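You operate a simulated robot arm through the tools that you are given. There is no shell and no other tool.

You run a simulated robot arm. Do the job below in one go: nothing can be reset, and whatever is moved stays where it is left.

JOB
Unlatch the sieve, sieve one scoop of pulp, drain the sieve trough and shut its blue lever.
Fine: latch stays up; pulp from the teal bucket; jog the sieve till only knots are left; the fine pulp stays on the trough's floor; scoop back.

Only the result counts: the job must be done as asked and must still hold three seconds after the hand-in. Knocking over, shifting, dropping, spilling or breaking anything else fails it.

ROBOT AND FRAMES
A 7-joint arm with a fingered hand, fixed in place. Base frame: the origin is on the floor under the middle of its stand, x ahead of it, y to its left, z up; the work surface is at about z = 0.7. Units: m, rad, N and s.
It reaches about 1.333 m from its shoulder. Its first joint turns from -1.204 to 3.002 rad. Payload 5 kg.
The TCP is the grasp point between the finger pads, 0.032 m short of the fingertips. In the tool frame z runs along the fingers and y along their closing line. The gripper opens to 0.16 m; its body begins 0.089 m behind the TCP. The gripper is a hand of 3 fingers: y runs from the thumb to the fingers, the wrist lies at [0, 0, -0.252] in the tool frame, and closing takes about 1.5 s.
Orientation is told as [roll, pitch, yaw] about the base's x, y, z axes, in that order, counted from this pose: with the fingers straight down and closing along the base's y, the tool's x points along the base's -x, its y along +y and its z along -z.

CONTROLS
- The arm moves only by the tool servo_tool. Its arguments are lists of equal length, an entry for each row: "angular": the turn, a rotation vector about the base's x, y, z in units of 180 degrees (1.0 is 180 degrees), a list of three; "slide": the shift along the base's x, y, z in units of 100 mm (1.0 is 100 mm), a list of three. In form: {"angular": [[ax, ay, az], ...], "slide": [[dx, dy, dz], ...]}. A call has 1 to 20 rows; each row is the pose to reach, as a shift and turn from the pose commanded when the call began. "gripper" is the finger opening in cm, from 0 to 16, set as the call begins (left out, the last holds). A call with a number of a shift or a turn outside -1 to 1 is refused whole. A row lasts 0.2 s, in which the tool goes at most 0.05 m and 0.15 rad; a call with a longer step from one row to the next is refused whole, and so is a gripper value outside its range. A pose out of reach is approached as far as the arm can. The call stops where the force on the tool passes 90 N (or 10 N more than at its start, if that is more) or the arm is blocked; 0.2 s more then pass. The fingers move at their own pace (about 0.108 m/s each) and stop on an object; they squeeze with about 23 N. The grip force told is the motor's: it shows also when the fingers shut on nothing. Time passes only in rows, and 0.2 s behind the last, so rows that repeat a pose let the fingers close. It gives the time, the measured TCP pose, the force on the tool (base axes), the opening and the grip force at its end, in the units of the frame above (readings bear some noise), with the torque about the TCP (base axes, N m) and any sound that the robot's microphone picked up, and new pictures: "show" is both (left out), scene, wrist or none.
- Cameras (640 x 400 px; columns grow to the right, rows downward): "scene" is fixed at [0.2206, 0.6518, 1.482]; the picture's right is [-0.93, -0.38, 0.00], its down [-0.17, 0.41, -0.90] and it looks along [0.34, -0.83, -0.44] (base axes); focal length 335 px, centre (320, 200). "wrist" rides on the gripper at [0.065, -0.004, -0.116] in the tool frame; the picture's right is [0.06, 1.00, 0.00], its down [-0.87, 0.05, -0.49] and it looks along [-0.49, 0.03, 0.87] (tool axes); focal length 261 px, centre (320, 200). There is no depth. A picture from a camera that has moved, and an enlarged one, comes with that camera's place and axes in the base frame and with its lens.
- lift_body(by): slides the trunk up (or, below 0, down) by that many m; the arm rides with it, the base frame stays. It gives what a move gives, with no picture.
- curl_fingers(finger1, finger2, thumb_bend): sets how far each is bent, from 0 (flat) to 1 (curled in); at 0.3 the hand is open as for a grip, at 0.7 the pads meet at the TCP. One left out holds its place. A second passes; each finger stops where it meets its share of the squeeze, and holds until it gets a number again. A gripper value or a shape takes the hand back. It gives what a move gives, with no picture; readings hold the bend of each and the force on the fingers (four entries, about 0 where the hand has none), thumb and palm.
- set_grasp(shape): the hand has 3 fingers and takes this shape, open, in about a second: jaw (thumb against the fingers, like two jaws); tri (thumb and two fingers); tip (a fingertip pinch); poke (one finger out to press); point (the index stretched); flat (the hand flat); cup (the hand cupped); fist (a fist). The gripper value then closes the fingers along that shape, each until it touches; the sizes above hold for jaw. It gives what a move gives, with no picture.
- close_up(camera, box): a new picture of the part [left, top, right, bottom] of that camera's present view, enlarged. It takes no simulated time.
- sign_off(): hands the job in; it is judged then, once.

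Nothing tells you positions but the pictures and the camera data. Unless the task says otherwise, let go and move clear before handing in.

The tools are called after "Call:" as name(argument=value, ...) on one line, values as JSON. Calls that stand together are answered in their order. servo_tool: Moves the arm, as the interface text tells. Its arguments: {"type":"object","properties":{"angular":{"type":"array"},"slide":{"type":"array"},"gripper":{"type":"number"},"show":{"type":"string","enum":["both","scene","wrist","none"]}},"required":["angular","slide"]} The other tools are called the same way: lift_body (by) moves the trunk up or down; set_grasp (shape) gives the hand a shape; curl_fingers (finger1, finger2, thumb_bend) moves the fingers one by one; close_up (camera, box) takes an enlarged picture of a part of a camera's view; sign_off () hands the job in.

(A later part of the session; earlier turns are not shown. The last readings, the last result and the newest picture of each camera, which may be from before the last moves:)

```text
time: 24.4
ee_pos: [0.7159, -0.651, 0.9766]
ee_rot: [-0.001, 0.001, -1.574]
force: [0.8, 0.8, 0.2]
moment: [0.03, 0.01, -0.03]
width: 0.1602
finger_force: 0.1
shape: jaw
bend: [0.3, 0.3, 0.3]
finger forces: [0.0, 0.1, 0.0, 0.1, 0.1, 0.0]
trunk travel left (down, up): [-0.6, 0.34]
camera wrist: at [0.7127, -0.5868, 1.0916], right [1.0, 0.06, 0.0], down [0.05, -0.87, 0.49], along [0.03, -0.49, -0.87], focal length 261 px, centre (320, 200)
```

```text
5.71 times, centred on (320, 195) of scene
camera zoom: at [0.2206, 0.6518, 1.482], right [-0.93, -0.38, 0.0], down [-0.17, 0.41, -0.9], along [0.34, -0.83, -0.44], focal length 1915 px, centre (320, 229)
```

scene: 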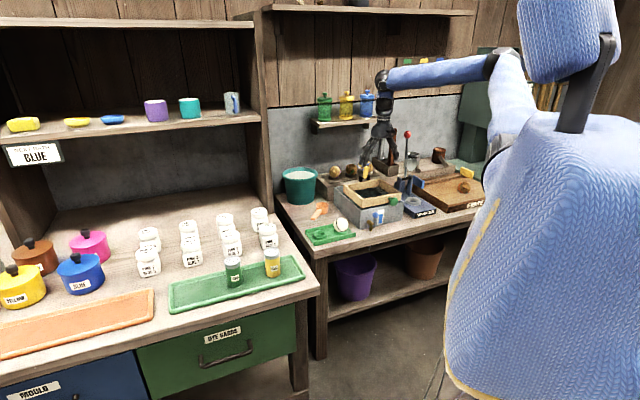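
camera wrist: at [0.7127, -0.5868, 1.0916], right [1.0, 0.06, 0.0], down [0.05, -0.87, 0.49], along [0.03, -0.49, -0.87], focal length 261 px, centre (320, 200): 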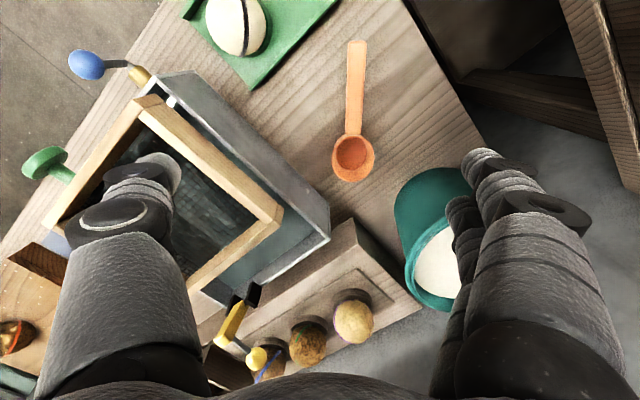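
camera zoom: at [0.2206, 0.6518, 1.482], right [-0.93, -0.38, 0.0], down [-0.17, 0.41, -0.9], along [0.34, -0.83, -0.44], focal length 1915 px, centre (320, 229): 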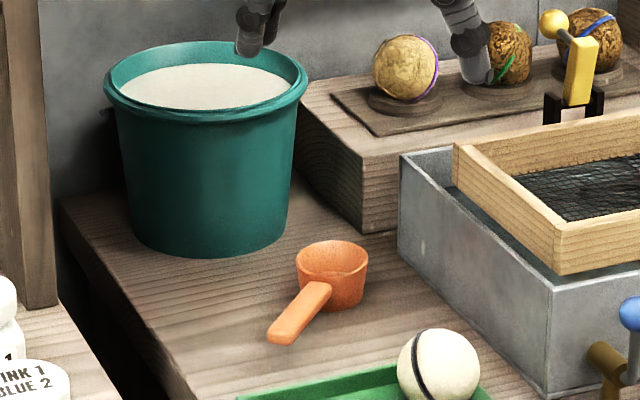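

The scoop's handle top is at z≈0.739, its end at (0.756, -0.574) and its bowl at (0.770, -0.720). Before gripping it, I test how far the arm reaches above the teal bucket at about (0.93, -0.81).

Call:
servo_tool(angular=[[0, 0, 0], [0, 0, 0], [0, 0, 0], [0, 0, 0]], slide=[[0.25, -0.1, 0.3], [0.5, -0.2, 0.5], [0.75, -0.4, 0.5], [1.0, -0.6, 0.5]], show="none")

Call:
servo_tool(angular=[[0, 0, 0], [0, 0, 0], [0, 0, 0], [0, 0, 0]], slide=[[0.3, -0.2, 0], [0.6, -0.4, 0], [0.9, -0.6, 0], [1.0, -0.8, 0]], show="both")

```text
time: 25.4
ee_pos: [0.8156, -0.7126, 1.026]
ee_rot: [-0.001, 0.001, -1.573]
force: [0.7, -0.1, -0.5]
moment: [0.01, 0.02, -0.01]
width: 0.1599
finger_force: 0.0
shape: jaw
bend: [0.3, 0.3, 0.3]
finger forces: [0.0, 0.0, 0.1, 0.0, 0.0, 0.1]
trunk travel left (down, up): [-0.6, 0.34]
```

```text
time: 26.4
ee_pos: [0.9094, -0.7918, 1.0235]
ee_rot: [0.005, 0.001, -1.57]
force: [0.2, -0.1, 0.7]
moment: [0.02, -0.03, -0.02]
width: 0.1596
finger_force: 0.1
shape: jaw
bend: [0.3, 0.3, 0.3]
finger forces: [0.0, 0.1, 0.0, 0.1, 0.0, 0.0]
out of reach, approached as far as the arm can: row 4
trunk travel left (down, up): [-0.6, 0.34]
camera wrist: at [0.9063, -0.7275, 1.1401], right [1.0, 0.06, 0.01], down [0.05, -0.87, 0.49], along [0.04, -0.49, -0.87], focal length 261 px, centre (320, 200)
```

scene: 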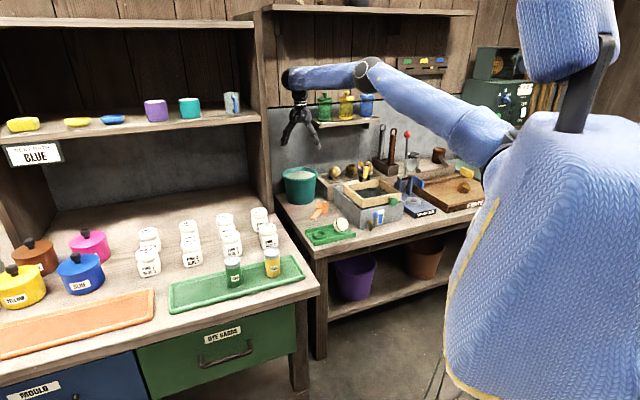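
wrist: 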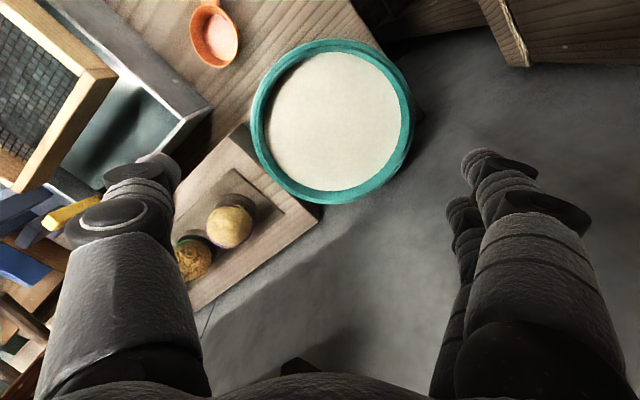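

Call:
close_up(camera="wrist", box=[240, 25, 430, 215])

Call:
close_up(camera="scene", box=[270, 150, 335, 220])

Call:
close_up(camera="scene", box=[230, 50, 350, 240])

```text
2.11 times, centred on (335, 120) of wrist
camera zoom: at [0.9063, -0.7275, 1.1401], right [1.0, 0.06, 0.01], down [0.05, -0.87, 0.49], along [0.04, -0.49, -0.87], focal length 549 px, centre (288, 368)
```

zoom: 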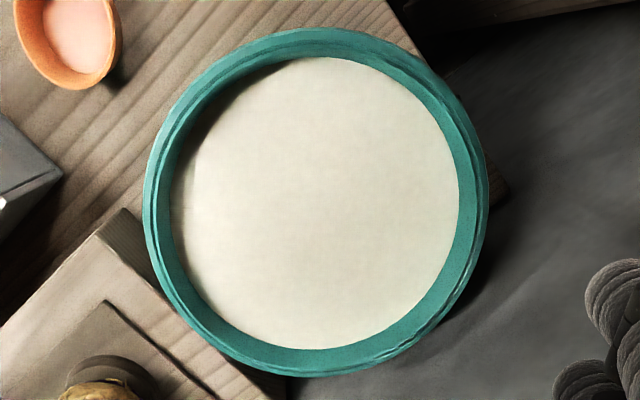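

```text
5.71 times, centred on (302, 185) of scene
camera zoom: at [0.2206, 0.6518, 1.482], right [-0.93, -0.38, 0.0], down [-0.17, 0.41, -0.9], along [0.34, -0.83, -0.44], focal length 1915 px, centre (420, 286)
```

zoom: 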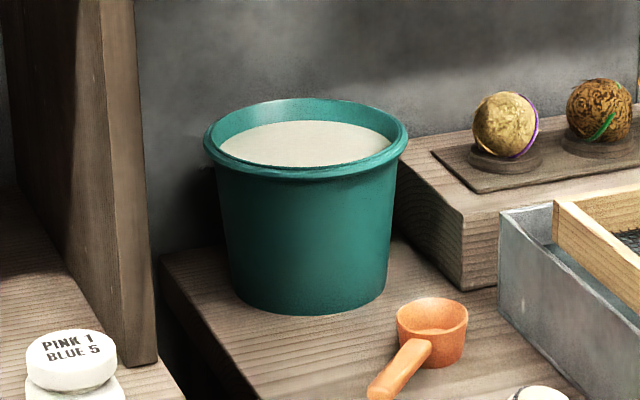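

```text
2.11 times, centred on (290, 145) of scene
camera zoom: at [0.2206, 0.6518, 1.482], right [-0.93, -0.38, 0.0], down [-0.17, 0.41, -0.9], along [0.34, -0.83, -0.44], focal length 706 px, centre (383, 316)
```

zoom: 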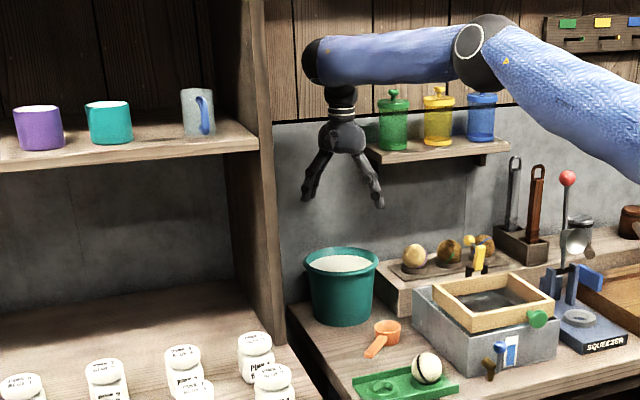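

The reach ends about at the bucket's middle with the hand upright, so I'll hold the scoop with the hand leaning back 25°. The pulp's surface is about 1.8 cm under the rim (z≈0.82). I go back over the scoop handle and narrow the opening.

Call:
servo_tool(angular=[[0, 0, 0.0], [0, 0, 0.015], [0, 0, 0.0306], [0, 0, 0.0306]], slide=[[-0.25, 0.25, 0], [-0.5, 0.5, 0], [-0.7, 0.8, 0], [-0.9, 1.0, 0]], gripper=8, show="none")

Call:
servo_tool(angular=[[-0.0276, -0.0027, 0], [-0.0553, -0.0053, 0], [-0.0829, -0.008, 0], [-0.1105, -0.0107, 0], [-0.1382, -0.0133, 0], [-0.1382, -0.0133, 0]], slide=[[-0.1, 0.2, -0.1], [-0.2, 0.4, -0.2], [-0.3, 0.6, -0.3], [-0.4, 0.8, -0.4], [-0.6, 0.9, -0.5], [-0.6, 0.9, -0.5]], show="both")

```text
time: 27.4
ee_pos: [0.819, -0.6905, 1.0246]
ee_rot: [0.0, 0.001, -1.476]
force: [-0.6, -0.4, 0.8]
moment: [0.0, -0.03, -0.01]
width: 0.0808
finger_force: 0.0
shape: jaw
bend: [0.72, 0.72, 0.7]
finger forces: [0.0, 0.0, 0.0, 0.1, 0.1, 0.0]
trunk travel left (down, up): [-0.6, 0.34]
```

```text
time: 28.8
ee_pos: [0.7611, -0.6019, 0.974]
ee_rot: [0.0, -0.436, -1.474]
force: [0.0, 0.7, -0.5]
moment: [0.01, 0.01, 0.01]
width: 0.0808
finger_force: 0.0
shape: jaw
bend: [0.72, 0.72, 0.7]
finger forces: [0.0, 0.0, 0.0, 0.0, 0.1, 0.0]
trunk travel left (down, up): [-0.6, 0.34]
camera wrist: at [0.7484, -0.4943, 1.0513], right [0.99, 0.15, -0.03], down [0.11, -0.57, 0.81], along [0.11, -0.81, -0.58], focal length 261 px, centre (320, 200)
```

scene: 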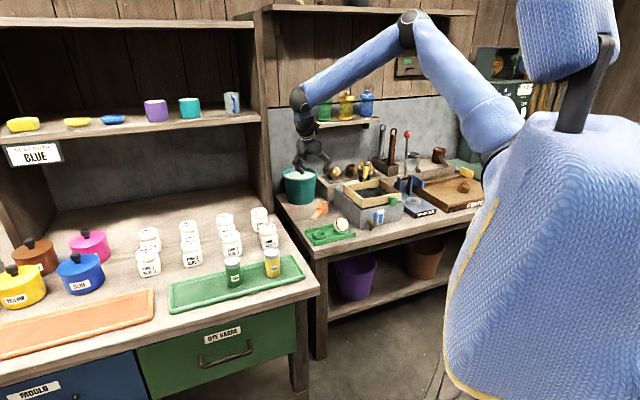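
wrist: 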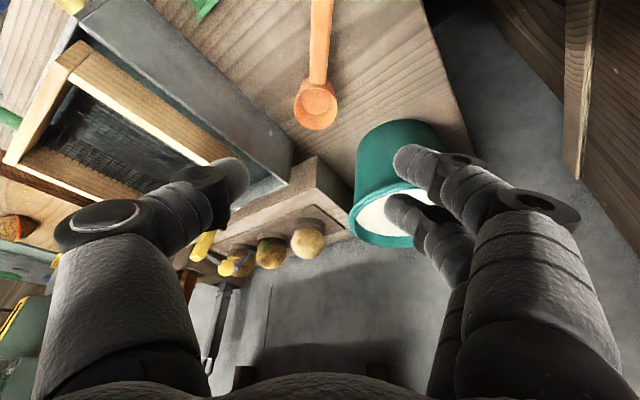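

Call:
servo_tool(angular=[[0, 0, 0], [0, 0, 0], [0, 0, 0]], slide=[[-0.08, 0.35, -0.2], [-0.08, 0.7, -0.5], [-0.08, 0.7, -0.8]], show="wrist")

Call:
close_up(camera="wrist", box=[220, 60, 420, 220])

```text
time: 29.6
ee_pos: [0.753, -0.5313, 0.8937]
ee_rot: [-0.001, -0.434, -1.475]
force: [0.3, -0.2, -0.5]
moment: [0.02, -0.01, 0.01]
width: 0.0805
finger_force: 0.2
shape: jaw
bend: [0.72, 0.72, 0.7]
finger forces: [0.0, 0.0, 0.0, 0.0, 0.0, 0.0]
trunk travel left (down, up): [-0.6, 0.34]
camera wrist: at [0.7402, -0.4243, 0.9702], right [0.99, 0.15, -0.03], down [0.11, -0.57, 0.81], along [0.11, -0.81, -0.58], focal length 261 px, centre (320, 200)
```

wrist: 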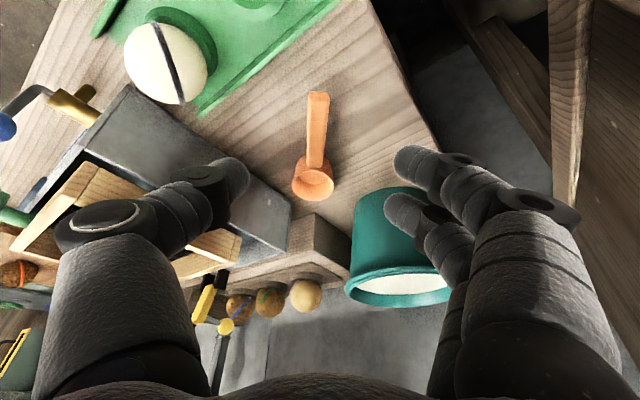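

```text
2.50 times, centred on (320, 140) of wrist
camera zoom: at [0.7402, -0.4243, 0.9702], right [0.99, 0.15, -0.03], down [0.11, -0.57, 0.81], along [0.11, -0.81, -0.58], focal length 652 px, centre (320, 350)
```

zoom: 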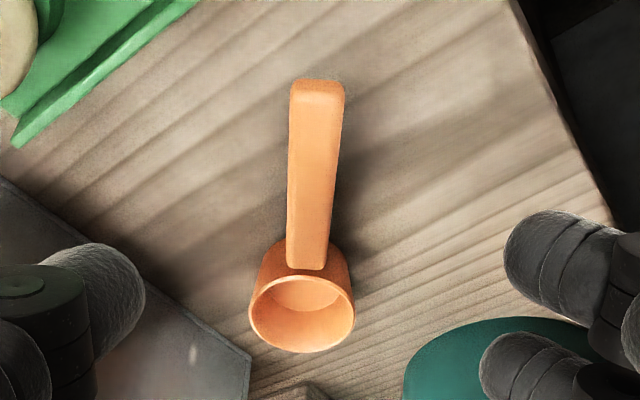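

Call:
servo_tool(angular=[[0, 0, 0], [0, 0, 0], [0, 0, 0], [0, 0, 0]], slide=[[0.0, -0.1, -0.3], [0.01, -0.2, -0.6], [0.02, -0.34, -0.94], [0.02, -0.34, -0.94]], show="wrist")

Call:
close_up(camera="wrist", box=[220, 60, 420, 220])

Call:
close_up(camera="scene", box=[270, 130, 390, 250])

```text
time: 30.6
ee_pos: [0.7546, -0.5625, 0.8009]
ee_rot: [0.002, -0.437, -1.475]
force: [1.0, 0.2, 0.4]
moment: [0.01, -0.01, -0.01]
width: 0.0806
finger_force: 0.0
shape: jaw
bend: [0.72, 0.72, 0.7]
finger forces: [0.1, 0.0, 0.0, 0.1, 0.0, 0.0]
trunk travel left (down, up): [-0.6, 0.34]
camera wrist: at [0.741, -0.4564, 0.878], right [0.99, 0.15, -0.03], down [0.11, -0.57, 0.81], along [0.11, -0.81, -0.58], focal length 261 px, centre (320, 200)
```

wrist: 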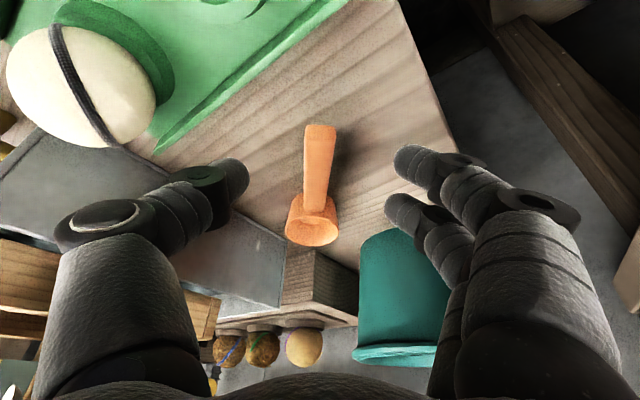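

```text
2.50 times, centred on (320, 140) of wrist
camera zoom: at [0.741, -0.4564, 0.878], right [0.99, 0.15, -0.03], down [0.11, -0.57, 0.81], along [0.11, -0.81, -0.58], focal length 652 px, centre (320, 350)
```

zoom: 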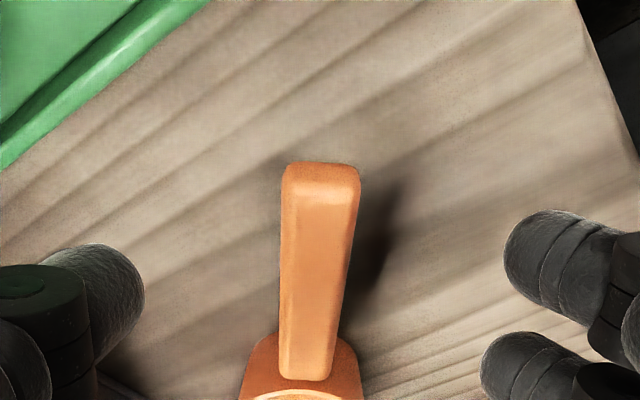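

```text
3.33 times, centred on (330, 190) of scene
camera zoom: at [0.2206, 0.6518, 1.482], right [-0.93, -0.38, 0.0], down [-0.17, 0.41, -0.9], along [0.34, -0.83, -0.44], focal length 1117 px, centre (287, 233)
```

zoom: 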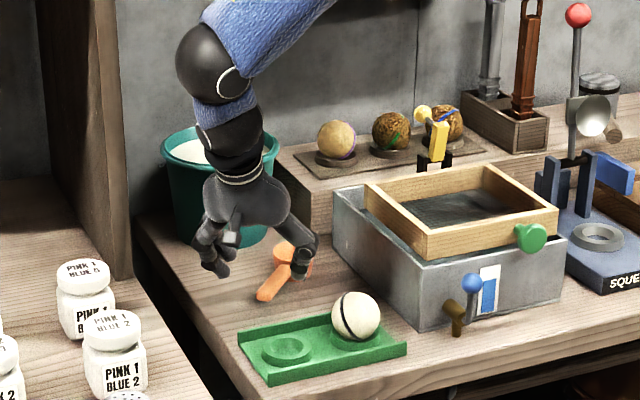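

Call:
servo_tool(angular=[[0, 0, 0], [0, 0, 0], [0, 0, 0], [0, 0, 0], [0, 0, 0]], slide=[[0.01, -0.06, -0.13], [0.02, -0.12, -0.27], [0.025, -0.18, -0.4], [0.025, -0.23, -0.52], [0.025, -0.23, -0.52]], show="wrist")

Call:
close_up(camera="wrist", box=[220, 100, 420, 260])

Call:
close_up(camera="scene", box=[290, 170, 370, 230])

```text
time: 31.8
ee_pos: [0.7583, -0.5869, 0.7493]
ee_rot: [0.001, -0.435, -1.476]
force: [-0.4, -0.5, 0.0]
moment: [0.01, 0.04, 0.02]
width: 0.0806
finger_force: 0.0
shape: jaw
bend: [0.72, 0.72, 0.7]
finger forces: [0.1, 0.0, 0.1, 0.0, 0.0, 0.0]
trunk travel left (down, up): [-0.6, 0.34]
camera wrist: at [0.7445, -0.4803, 0.8256], right [0.99, 0.15, -0.03], down [0.11, -0.57, 0.81], along [0.11, -0.81, -0.58], focal length 261 px, centre (320, 200)
```

wrist: 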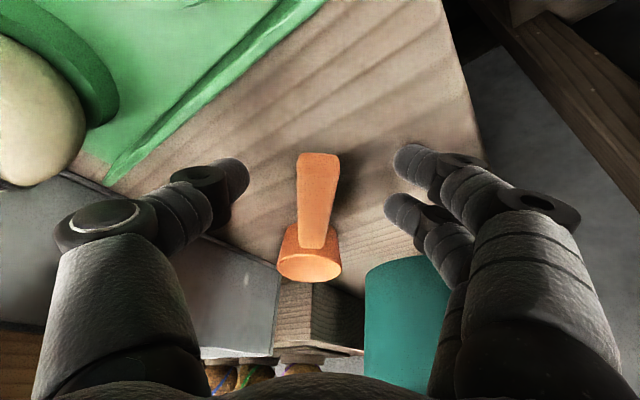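

```text
2.50 times, centred on (320, 180) of wrist
camera zoom: at [0.7445, -0.4803, 0.8256], right [0.99, 0.15, -0.03], down [0.11, -0.57, 0.81], along [0.11, -0.81, -0.58], focal length 652 px, centre (320, 250)
```

zoom: 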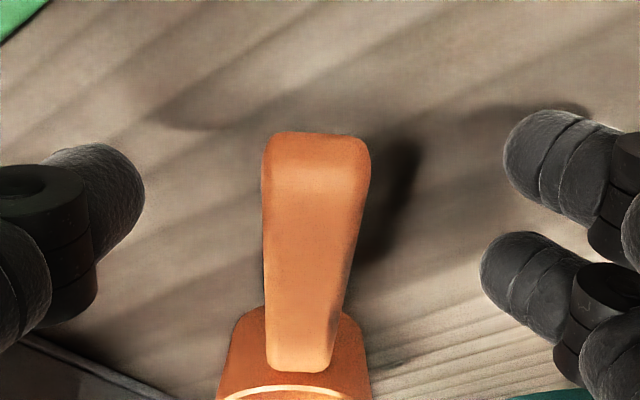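

```text
6.67 times, centred on (330, 200) of scene
camera zoom: at [0.2206, 0.6518, 1.482], right [-0.93, -0.38, 0.0], down [-0.17, 0.41, -0.9], along [0.34, -0.83, -0.44], focal length 2234 px, centre (253, 200)
```

zoom: 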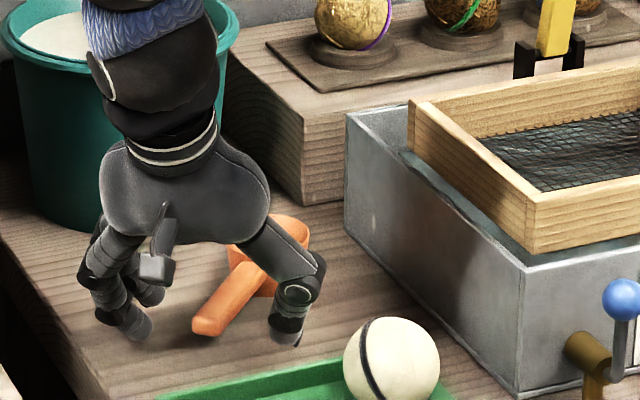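

Call:
servo_tool(angular=[[0, 0, 0], [0, 0, 0]], slide=[[0.0, -0.05, 0], [-0.005, -0.1, 0]], show="none")

Call:
servo_tool(angular=[[0, 0, 0], [0, 0, 0], [0, 0, 0], [0, 0, 0], [0, 0, 0], [0, 0, 0], [0, 0, 0], [0, 0, 0]], slide=[[0, 0, 0], [0, 0, 0], [0, 0, 0], [0, 0, 0], [0, 0, 0], [0, 0, 0], [0, 0, 0], [0, 0, 0]], gripper=0, show="wrist")

Call:
close_up(camera="wrist", box=[220, 100, 420, 260])

Call:
close_up(camera="scene", box=[290, 170, 370, 230])

```text
time: 32.4
ee_pos: [0.757, -0.5975, 0.7483]
ee_rot: [0.002, -0.438, -1.476]
force: [-0.2, -0.1, -0.2]
moment: [0.0, -0.02, 0.06]
width: 0.0807
finger_force: 0.1
shape: jaw
bend: [0.72, 0.72, 0.7]
finger forces: [0.1, 0.0, 0.1, 0.0, 0.0, 0.0]
trunk travel left (down, up): [-0.6, 0.34]
```

```text
time: 34.2
ee_pos: [0.7573, -0.5976, 0.747]
ee_rot: [0.0, -0.435, -1.474]
force: [0.6, -0.4, 0.0]
moment: [-0.08, 0.0, 0.02]
width: 0.0163
finger_force: 23.2
shape: jaw
bend: [0.72, 0.72, 0.7]
finger forces: [8.7, 10.5, 0.0, 0.1, 20.6, 0.1]
trunk travel left (down, up): [-0.6, 0.34]
camera wrist: at [0.7441, -0.4903, 0.8252], right [0.99, 0.15, -0.03], down [0.11, -0.57, 0.81], along [0.11, -0.81, -0.58], focal length 261 px, centre (320, 200)
```

wrist: 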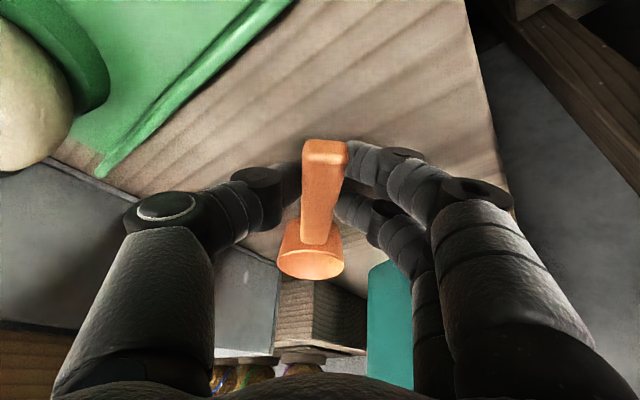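

```text
2.50 times, centred on (320, 180) of wrist
camera zoom: at [0.7441, -0.4903, 0.8252], right [0.99, 0.15, -0.03], down [0.11, -0.57, 0.81], along [0.11, -0.81, -0.58], focal length 652 px, centre (320, 250)
```

zoom: 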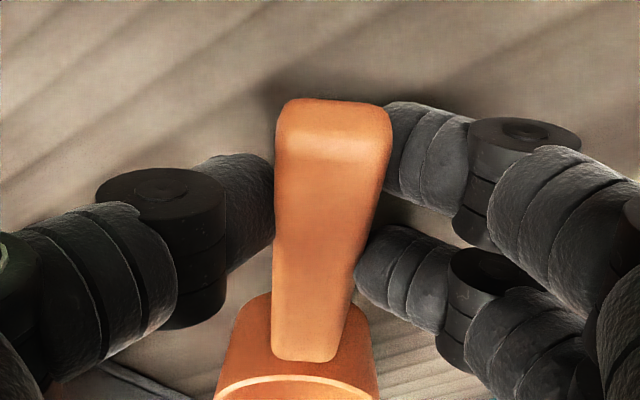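

```text
6.67 times, centred on (330, 200) of scene
camera zoom: at [0.2206, 0.6518, 1.482], right [-0.93, -0.38, 0.0], down [-0.17, 0.41, -0.9], along [0.34, -0.83, -0.44], focal length 2234 px, centre (253, 200)
```

zoom: 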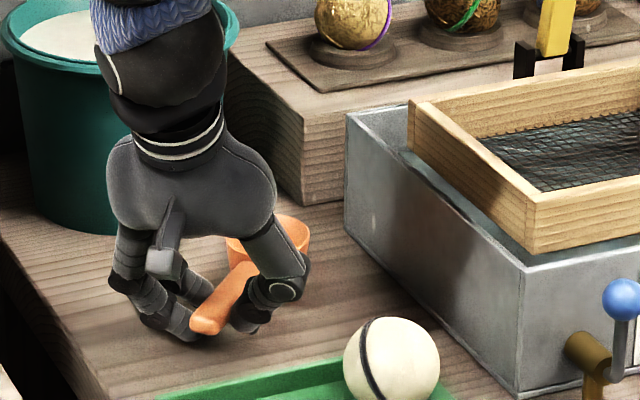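

The scoop's handle is held by both fingers and the thumb (grip pose TCP ≈ (0.757, -0.597, 0.748)). I'll lift it gently and check that it stays level.

Call:
servo_tool(angular=[[0, 0, 0], [0, 0, 0], [0, 0, 0], [0, 0, 0], [0, 0, 0]], slide=[[0, 0, 0.1], [0, 0, 0.3], [0, 0, 0.6], [0, 0, 1.0], [0, 0, 1.0]], show="both")

Call:
close_up(camera="scene", box=[270, 140, 370, 220])

```text
time: 35.4
ee_pos: [0.757, -0.5996, 0.8482]
ee_rot: [-0.001, -0.435, -1.475]
force: [-0.6, 0.4, -1.1]
moment: [0.03, 0.0, 0.01]
width: 0.0119
finger_force: 23.2
shape: jaw
bend: [0.74, 0.71, 0.72]
finger forces: [0.4, 14.3, 0.1, 0.0, 15.2, 0.0]
trunk travel left (down, up): [-0.6, 0.34]
camera wrist: at [0.7443, -0.4912, 0.9252], right [0.99, 0.15, -0.03], down [0.11, -0.57, 0.81], along [0.11, -0.81, -0.58], focal length 261 px, centre (320, 200)
```

scene: 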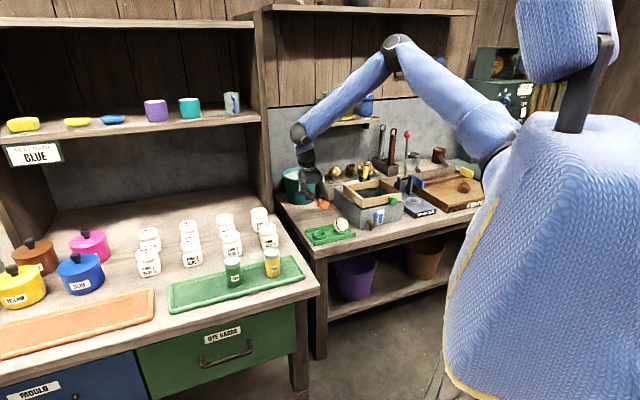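
wrist: 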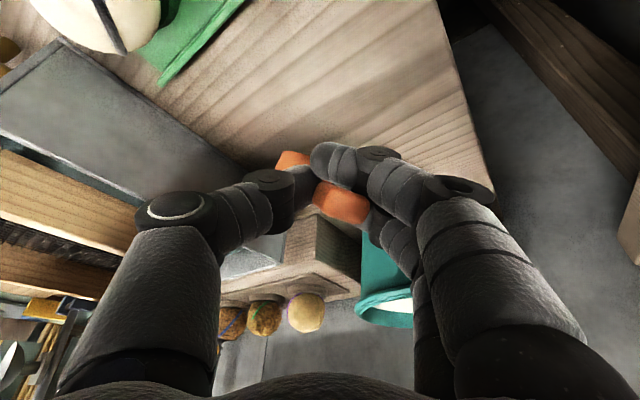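

```text
5.00 times, centred on (320, 180) of scene
camera zoom: at [0.2206, 0.6518, 1.482], right [-0.93, -0.38, 0.0], down [-0.17, 0.41, -0.9], along [0.34, -0.83, -0.44], focal length 1676 px, centre (320, 300)
```

zoom: 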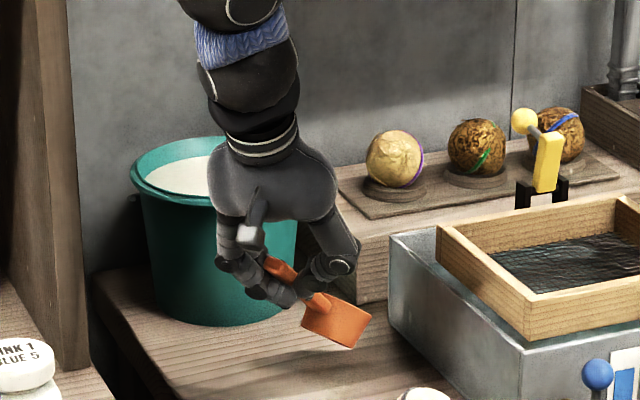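

The scoop drooped in the grip, as it was held too near the handle's end. I'll check how it hangs before lowering it back to regrip closer to the bowl.

Call:
close_up(camera="wrist", box=[230, 100, 430, 260])

Call:
close_up(camera="scene", box=[290, 165, 360, 215])

```text
2.50 times, centred on (330, 180) of wrist
camera zoom: at [0.7443, -0.4912, 0.9252], right [0.99, 0.15, -0.03], down [0.11, -0.57, 0.81], along [0.11, -0.81, -0.58], focal length 652 px, centre (295, 250)
```

zoom: 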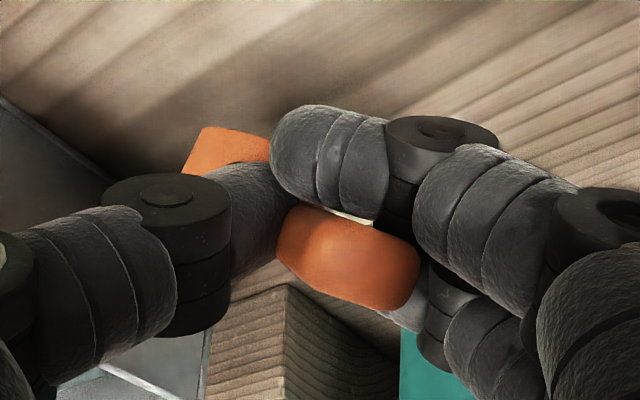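

```text
8.00 times, centred on (325, 190) of scene
camera zoom: at [0.2206, 0.6518, 1.482], right [-0.93, -0.38, 0.0], down [-0.17, 0.41, -0.9], along [0.34, -0.83, -0.44], focal length 2681 px, centre (280, 280)
```

zoom: 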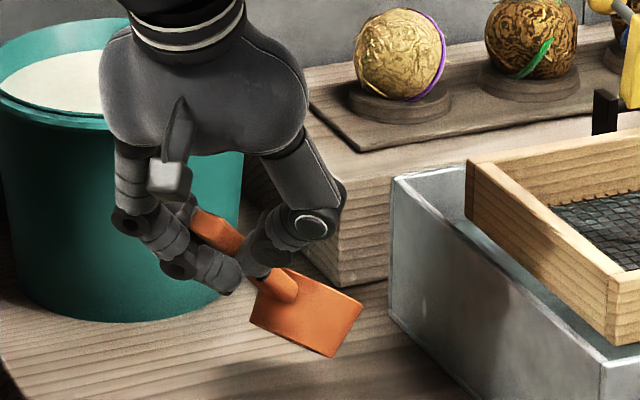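

Call:
servo_tool(angular=[[0, 0, 0], [0, 0, 0], [0, 0, 0], [0, 0, 0], [0, 0, 0], [0, 0, 0], [0, 0, 0]], slide=[[0, 0, -0.2], [0, 0, -0.4], [0, 0, -0.6], [0, 0, -0.75], [0, 0, -0.88], [0, 0, -0.98], [0, 0, -0.98]], show="wrist")

Call:
close_up(camera="scene", box=[290, 170, 370, 230])

```text
time: 37.0
ee_pos: [0.7559, -0.5974, 0.7497]
ee_rot: [0.0, -0.434, -1.475]
force: [-0.2, 0.9, 1.3]
moment: [-0.2, 0.08, -0.08]
width: 0.0141
finger_force: 23.5
shape: jaw
bend: [0.73, 0.73, 0.72]
finger forces: [7.0, 11.5, 0.0, 0.1, 17.4, 0.0]
trunk travel left (down, up): [-0.6, 0.34]
camera wrist: at [0.7432, -0.4903, 0.8272], right [0.99, 0.15, -0.03], down [0.11, -0.57, 0.81], along [0.11, -0.81, -0.58], focal length 261 px, centre (320, 200)
```

wrist: 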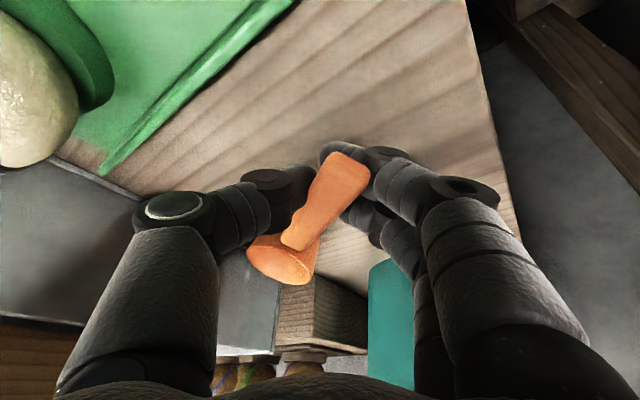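

```text
6.67 times, centred on (330, 200) of scene
camera zoom: at [0.2206, 0.6518, 1.482], right [-0.93, -0.38, 0.0], down [-0.17, 0.41, -0.9], along [0.34, -0.83, -0.44], focal length 2234 px, centre (253, 200)
```

zoom: 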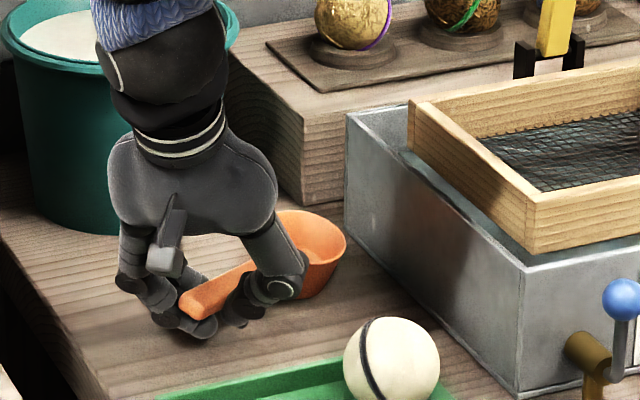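

Call:
servo_tool(angular=[[0, 0, 0], [0, 0, 0], [0, 0, 0], [0, 0, 0], [0, 0, 0]], slide=[[0, 0, 0], [0, 0, 0], [0, 0, 0], [0, 0, 0], [0, 0, 0]], gripper=8, show="none")

Call:
servo_tool(angular=[[0, 0, 0], [0, 0, 0], [0, 0, 0], [0, 0, 0]], slide=[[-0.01, 0.12, 0.25], [-0.02, 0.25, 0.5], [-0.03, 0.37, 0.8], [-0.04, 0.46, 1.0]], show="wrist")

Call:
close_up(camera="wrist", box=[220, 60, 420, 220])

Call:
close_up(camera="scene", box=[290, 170, 370, 230])

```text
time: 38.2
ee_pos: [0.7563, -0.5977, 0.7496]
ee_rot: [0.0, -0.438, -1.474]
force: [-1.2, 0.7, 0.2]
moment: [0.01, 0.05, -0.01]
width: 0.0791
finger_force: 0.0
shape: jaw
bend: [0.72, 0.72, 0.7]
finger forces: [0.0, 0.0, 0.0, 0.0, 0.0, 0.0]
trunk travel left (down, up): [-0.6, 0.34]
```

```text
time: 39.2
ee_pos: [0.7523, -0.5534, 0.8505]
ee_rot: [-0.001, -0.437, -1.475]
force: [-0.7, 0.2, 0.0]
moment: [0.0, 0.03, 0.0]
width: 0.0795
finger_force: 0.1
shape: jaw
bend: [0.72, 0.72, 0.7]
finger forces: [0.1, 0.0, 0.0, 0.1, 0.0, 0.0]
trunk travel left (down, up): [-0.6, 0.34]
camera wrist: at [0.7394, -0.4445, 0.9277], right [0.99, 0.15, -0.03], down [0.11, -0.57, 0.81], along [0.11, -0.81, -0.58], focal length 261 px, centre (320, 200)
```

wrist: 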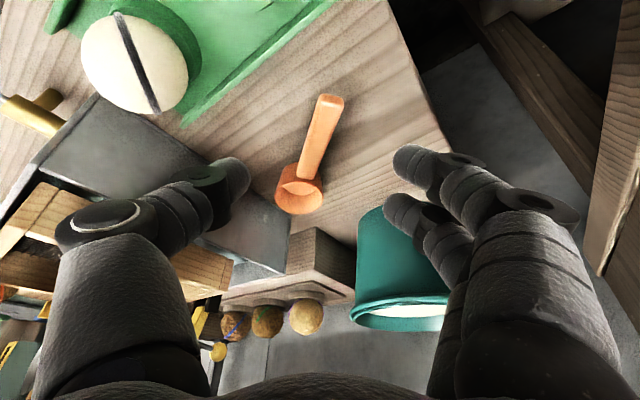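

```text
2.50 times, centred on (320, 140) of wrist
camera zoom: at [0.7394, -0.4445, 0.9277], right [0.99, 0.15, -0.03], down [0.11, -0.57, 0.81], along [0.11, -0.81, -0.58], focal length 652 px, centre (320, 350)
```

zoom: 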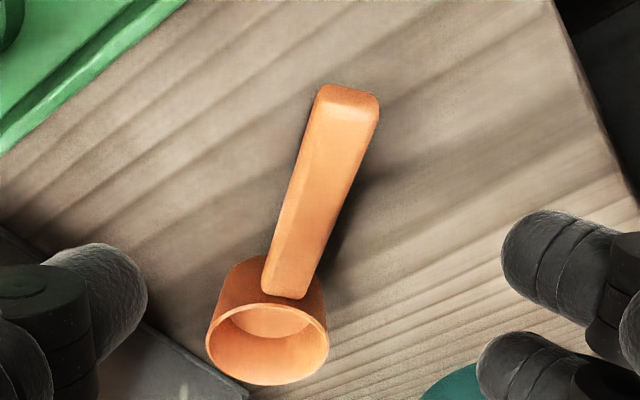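

```text
6.67 times, centred on (330, 200) of scene
camera zoom: at [0.2206, 0.6518, 1.482], right [-0.93, -0.38, 0.0], down [-0.17, 0.41, -0.9], along [0.34, -0.83, -0.44], focal length 2234 px, centre (253, 200)
```

zoom: 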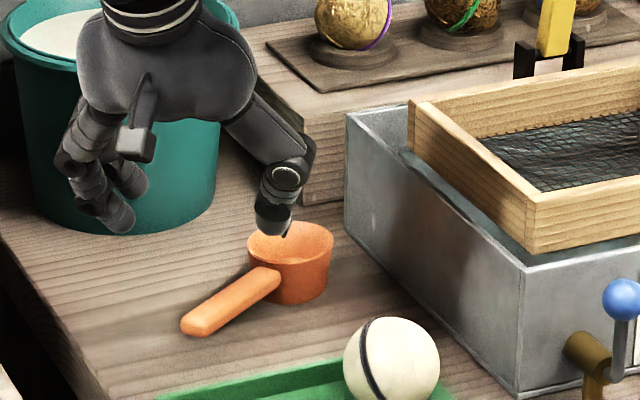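

The scoop lies flat again, bowl at (0.748, -0.715), handle end at (0.762, -0.569). I'll regrip it about 7 cm from the bowl's centre, turning the hand along the handle.

Call:
servo_tool(angular=[[0, 0, -0.02], [0, 0, -0.0405], [0, 0, -0.0611], [0, 0, -0.0611]], slide=[[0.02, -0.17, -0.1], [0.04, -0.34, -0.2], [0.063, -0.51, -0.32], [0.063, -0.51, -0.32]], show="wrist")

Call:
close_up(camera="wrist", box=[220, 80, 420, 240])

```text
time: 40.2
ee_pos: [0.759, -0.6025, 0.8191]
ee_rot: [-0.001, -0.435, -1.667]
force: [-0.1, 0.0, 0.0]
moment: [0.01, 0.01, -0.02]
width: 0.0794
finger_force: 0.0
shape: jaw
bend: [0.72, 0.72, 0.7]
finger forces: [0.1, 0.0, 0.1, 0.0, 0.0, 0.0]
trunk travel left (down, up): [-0.6, 0.34]
camera wrist: at [0.7668, -0.4942, 0.8958], right [1.0, -0.04, -0.03], down [0.0, -0.58, 0.81], along [-0.05, -0.81, -0.58], focal length 261 px, centre (320, 200)
```

wrist: 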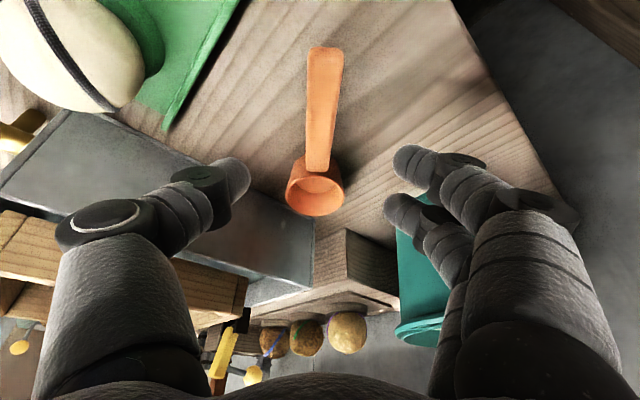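

```text
2.50 times, centred on (320, 160) of wrist
camera zoom: at [0.7668, -0.4942, 0.8958], right [1.0, -0.04, -0.03], down [0.0, -0.58, 0.81], along [-0.05, -0.81, -0.58], focal length 652 px, centre (320, 300)
```

zoom: 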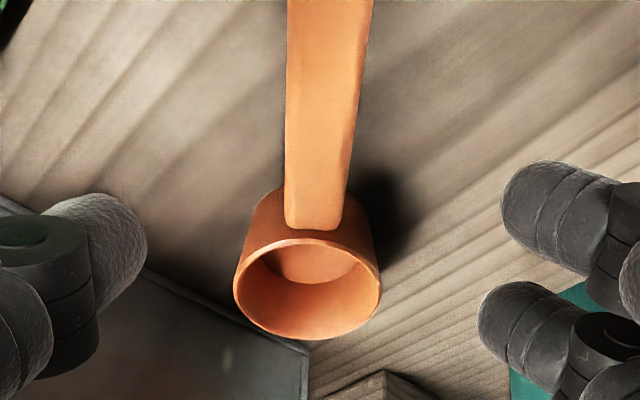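

Call:
servo_tool(angular=[[0, 0, 0], [0, 0, 0], [0, 0, 0], [0, 0, 0], [0, 0, 0]], slide=[[-0.01, -0.1, -0.2], [-0.02, -0.2, -0.4], [-0.03, -0.3, -0.6], [-0.036, -0.358, -0.73], [-0.036, -0.358, -0.73]], show="none")

Call:
close_up(camera="wrist", box=[220, 80, 420, 240])

Call:
close_up(camera="scene", box=[290, 170, 370, 230])

```text
time: 41.4
ee_pos: [0.7555, -0.6388, 0.7451]
ee_rot: [-0.001, -0.438, -1.666]
force: [-0.2, -0.1, 0.4]
moment: [0.01, -0.05, -0.03]
width: 0.0792
finger_force: 0.0
shape: jaw
bend: [0.72, 0.72, 0.7]
finger forces: [0.0, 0.1, 0.1, 0.1, 0.0, 0.1]
trunk travel left (down, up): [-0.6, 0.34]
```

```text
2.50 times, centred on (320, 160) of wrist
camera zoom: at [0.7625, -0.5308, 0.8218], right [1.0, -0.04, -0.03], down [0.0, -0.58, 0.81], along [-0.05, -0.81, -0.58], focal length 652 px, centre (320, 300)
```

zoom: 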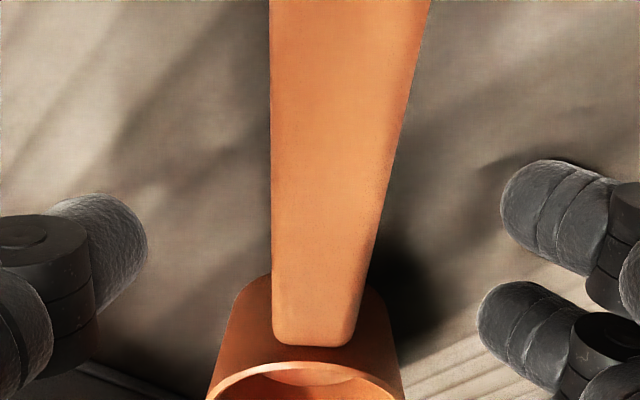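

```text
6.67 times, centred on (330, 200) of scene
camera zoom: at [0.2206, 0.6518, 1.482], right [-0.93, -0.38, 0.0], down [-0.17, 0.41, -0.9], along [0.34, -0.83, -0.44], focal length 2234 px, centre (253, 200)
```

zoom: 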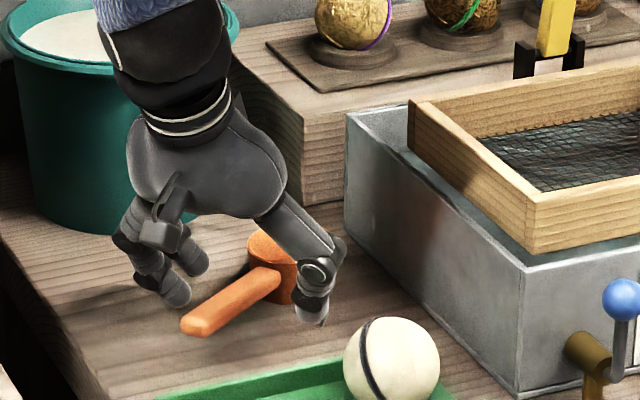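

Call:
servo_tool(angular=[[0, 0, 0], [0, 0, 0], [0, 0, 0], [0, 0, 0], [0, 0, 0], [0, 0, 0], [0, 0, 0], [0, 0, 0]], slide=[[0, 0, 0], [0, 0, 0], [0, 0, 0], [0, 0, 0], [0, 0, 0], [0, 0, 0], [0, 0, 0], [0, 0, 0]], gripper=0, show="none")

Call:
servo_tool(angular=[[0, 0, 0], [0, 0, 0], [0, 0, 0], [0, 0, 0]], slide=[[0, 0, 0.1], [0, 0, 0.2], [0, 0, 0.3], [0, 0, 0.3]], show="wrist")

Call:
close_up(camera="scene", box=[290, 170, 370, 230])

```text
time: 43.2
ee_pos: [0.755, -0.6392, 0.7443]
ee_rot: [0.002, -0.436, -1.666]
force: [0.6, 0.3, 0.3]
moment: [-0.03, -0.01, 0.02]
width: 0.0167
finger_force: 22.8
shape: jaw
bend: [0.72, 0.72, 0.7]
finger forces: [9.6, 10.4, 0.0, 0.0, 20.6, 0.0]
trunk travel left (down, up): [-0.6, 0.34]
```

```text
time: 44.2
ee_pos: [0.7551, -0.6394, 0.7745]
ee_rot: [0.0, -0.436, -1.667]
force: [0.8, 0.0, -0.6]
moment: [0.06, 0.04, 0.02]
width: 0.0166
finger_force: 22.7
shape: jaw
bend: [0.72, 0.72, 0.7]
finger forces: [8.9, 10.1, 0.1, 0.1, 20.7, 0.0]
trunk travel left (down, up): [-0.6, 0.34]
camera wrist: at [0.7632, -0.5307, 0.8519], right [1.0, -0.04, -0.03], down [0.0, -0.58, 0.81], along [-0.05, -0.81, -0.58], focal length 261 px, centre (320, 200)
```

wrist: 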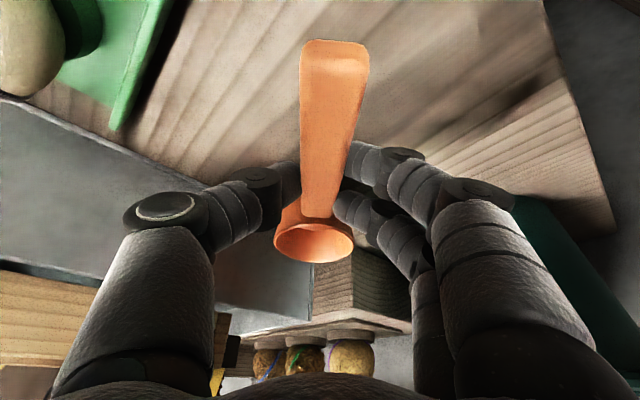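

```text
6.67 times, centred on (330, 200) of scene
camera zoom: at [0.2206, 0.6518, 1.482], right [-0.93, -0.38, 0.0], down [-0.17, 0.41, -0.9], along [0.34, -0.83, -0.44], focal length 2234 px, centre (253, 200)
```

zoom: 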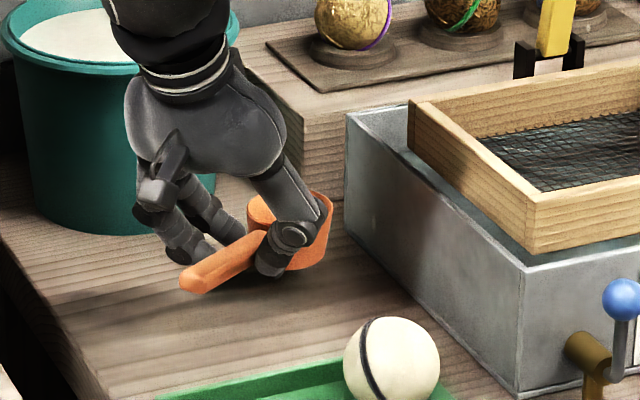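

Now the grip is firm and balanced. I'll raise the scoop, carry it level to above the bucket, and look.

Call:
servo_tool(angular=[[0, 0, 0], [0, 0, 0], [0, 0, 0], [0, 0, 0], [0, 0, 0]], slide=[[0, 0, 0.2], [0, 0, 0.4], [0, 0, 0.6], [0, 0, 0.8], [0, 0, 1.0]], show="none")

Call:
servo_tool(angular=[[0, 0, 0], [0, 0, 0], [0, 0, 0], [0, 0, 0], [0, 0, 0]], slide=[[0.15, -0.1, 0.2], [0.3, -0.2, 0.4], [0.45, -0.3, 0.6], [0.6, -0.4, 0.7], [0.8, -0.5, 0.7]], show="both")

```text
time: 45.4
ee_pos: [0.7559, -0.6389, 0.8746]
ee_rot: [0.0, -0.435, -1.666]
force: [0.1, -0.4, -0.6]
moment: [0.04, -0.01, -0.01]
width: 0.0163
finger_force: 22.5
shape: jaw
bend: [0.72, 0.72, 0.7]
finger forces: [8.9, 10.1, 0.0, 0.1, 20.5, 0.0]
trunk travel left (down, up): [-0.6, 0.34]
```

```text
time: 46.6
ee_pos: [0.8354, -0.6891, 0.9445]
ee_rot: [-0.002, -0.435, -1.666]
force: [0.7, 0.5, -0.7]
moment: [0.01, -0.01, -0.02]
width: 0.0166
finger_force: 23.7
shape: jaw
bend: [0.72, 0.72, 0.7]
finger forces: [8.8, 10.1, 0.0, 0.0, 20.6, 0.0]
trunk travel left (down, up): [-0.6, 0.34]
camera wrist: at [0.844, -0.5814, 1.0213], right [1.0, -0.04, -0.03], down [0.0, -0.58, 0.81], along [-0.05, -0.81, -0.58], focal length 261 px, centre (320, 200)
```

scene: 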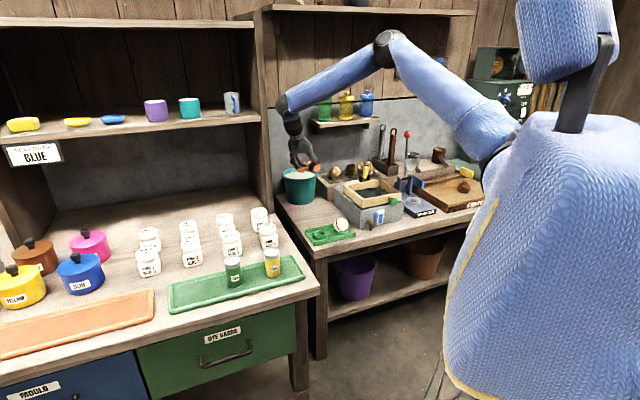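
wrist: 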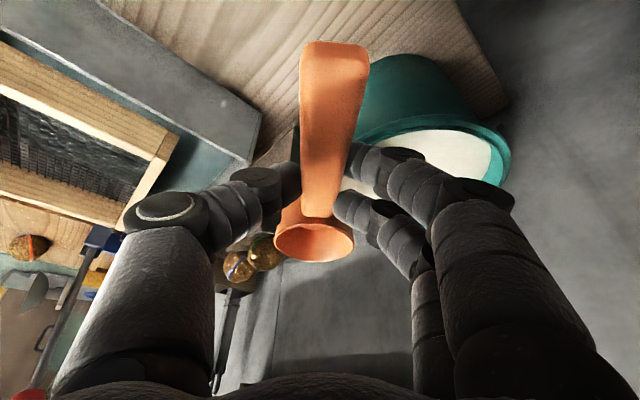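

Call:
servo_tool(angular=[[0.0277, -0.0027, 0], [0.0553, -0.0053, 0], [0.083, -0.008, 0], [0.1106, -0.0106, 0], [0.1383, -0.0133, 0], [0.1659, -0.0159, 0], [0.1659, -0.0159, 0]], slide=[[0.12, -0.1, 0.1], [0.24, -0.2, 0.2], [0.36, -0.3, 0.2], [0.48, -0.4, 0.2], [0.6, -0.55, 0.2], [0.742, -0.694, 0.2], [0.742, -0.694, 0.2]], show="both")

Call:
close_up(camera="wrist", box=[180, 0, 480, 220])

Call:
close_up(camera="scene", box=[260, 90, 370, 220])

```text
time: 48.2
ee_pos: [0.9093, -0.7571, 0.966]
ee_rot: [0.0, 0.09, -1.668]
force: [-0.8, -0.9, -1.5]
moment: [0.01, -0.02, 0.01]
width: 0.0165
finger_force: 22.6
shape: jaw
bend: [0.72, 0.72, 0.7]
finger forces: [8.7, 10.3, 0.1, 0.0, 20.6, 0.0]
trunk travel left (down, up): [-0.6, 0.34]
camera wrist: at [0.9116, -0.7026, 1.0871], right [1.0, -0.03, 0.01], down [-0.03, -0.91, 0.41], along [-0.01, -0.41, -0.91], focal length 261 px, centre (320, 200)
```

scene: 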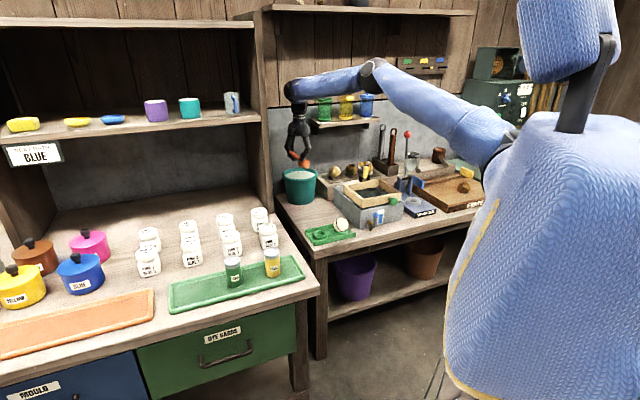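
wrist: 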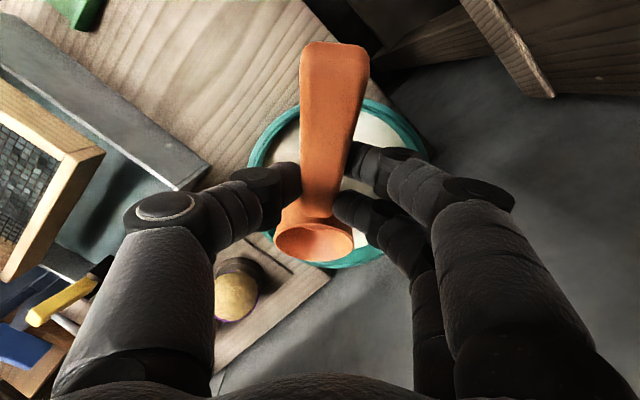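

```text
1.82 times, centred on (330, 110) of wrist
camera zoom: at [0.9116, -0.7026, 1.0871], right [1.0, -0.03, 0.01], down [-0.03, -0.91, 0.41], along [-0.01, -0.41, -0.91], focal length 474 px, centre (302, 364)
```

zoom: 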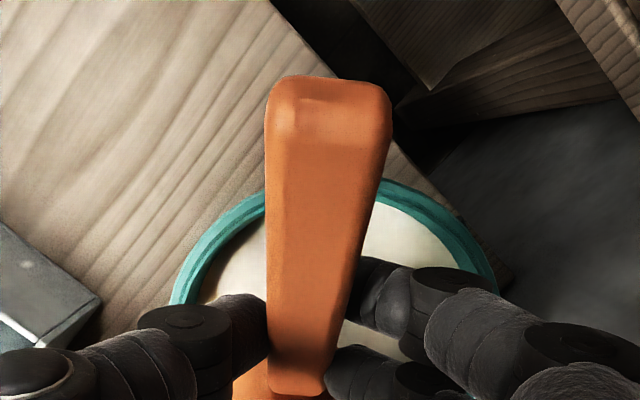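

```text
3.08 times, centred on (315, 155) of scene
camera zoom: at [0.2206, 0.6518, 1.482], right [-0.93, -0.38, 0.0], down [-0.17, 0.41, -0.9], along [0.34, -0.83, -0.44], focal length 1031 px, centre (335, 338)
```

zoom: 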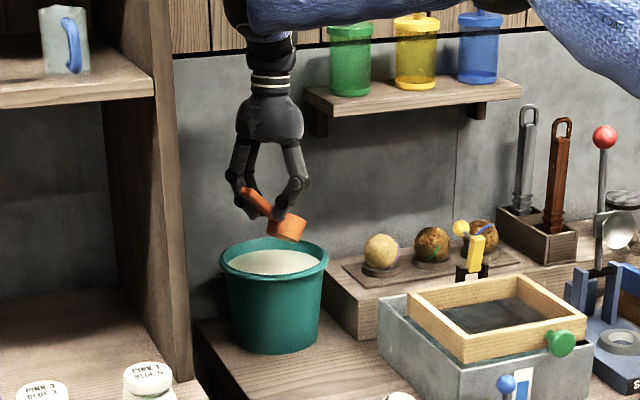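

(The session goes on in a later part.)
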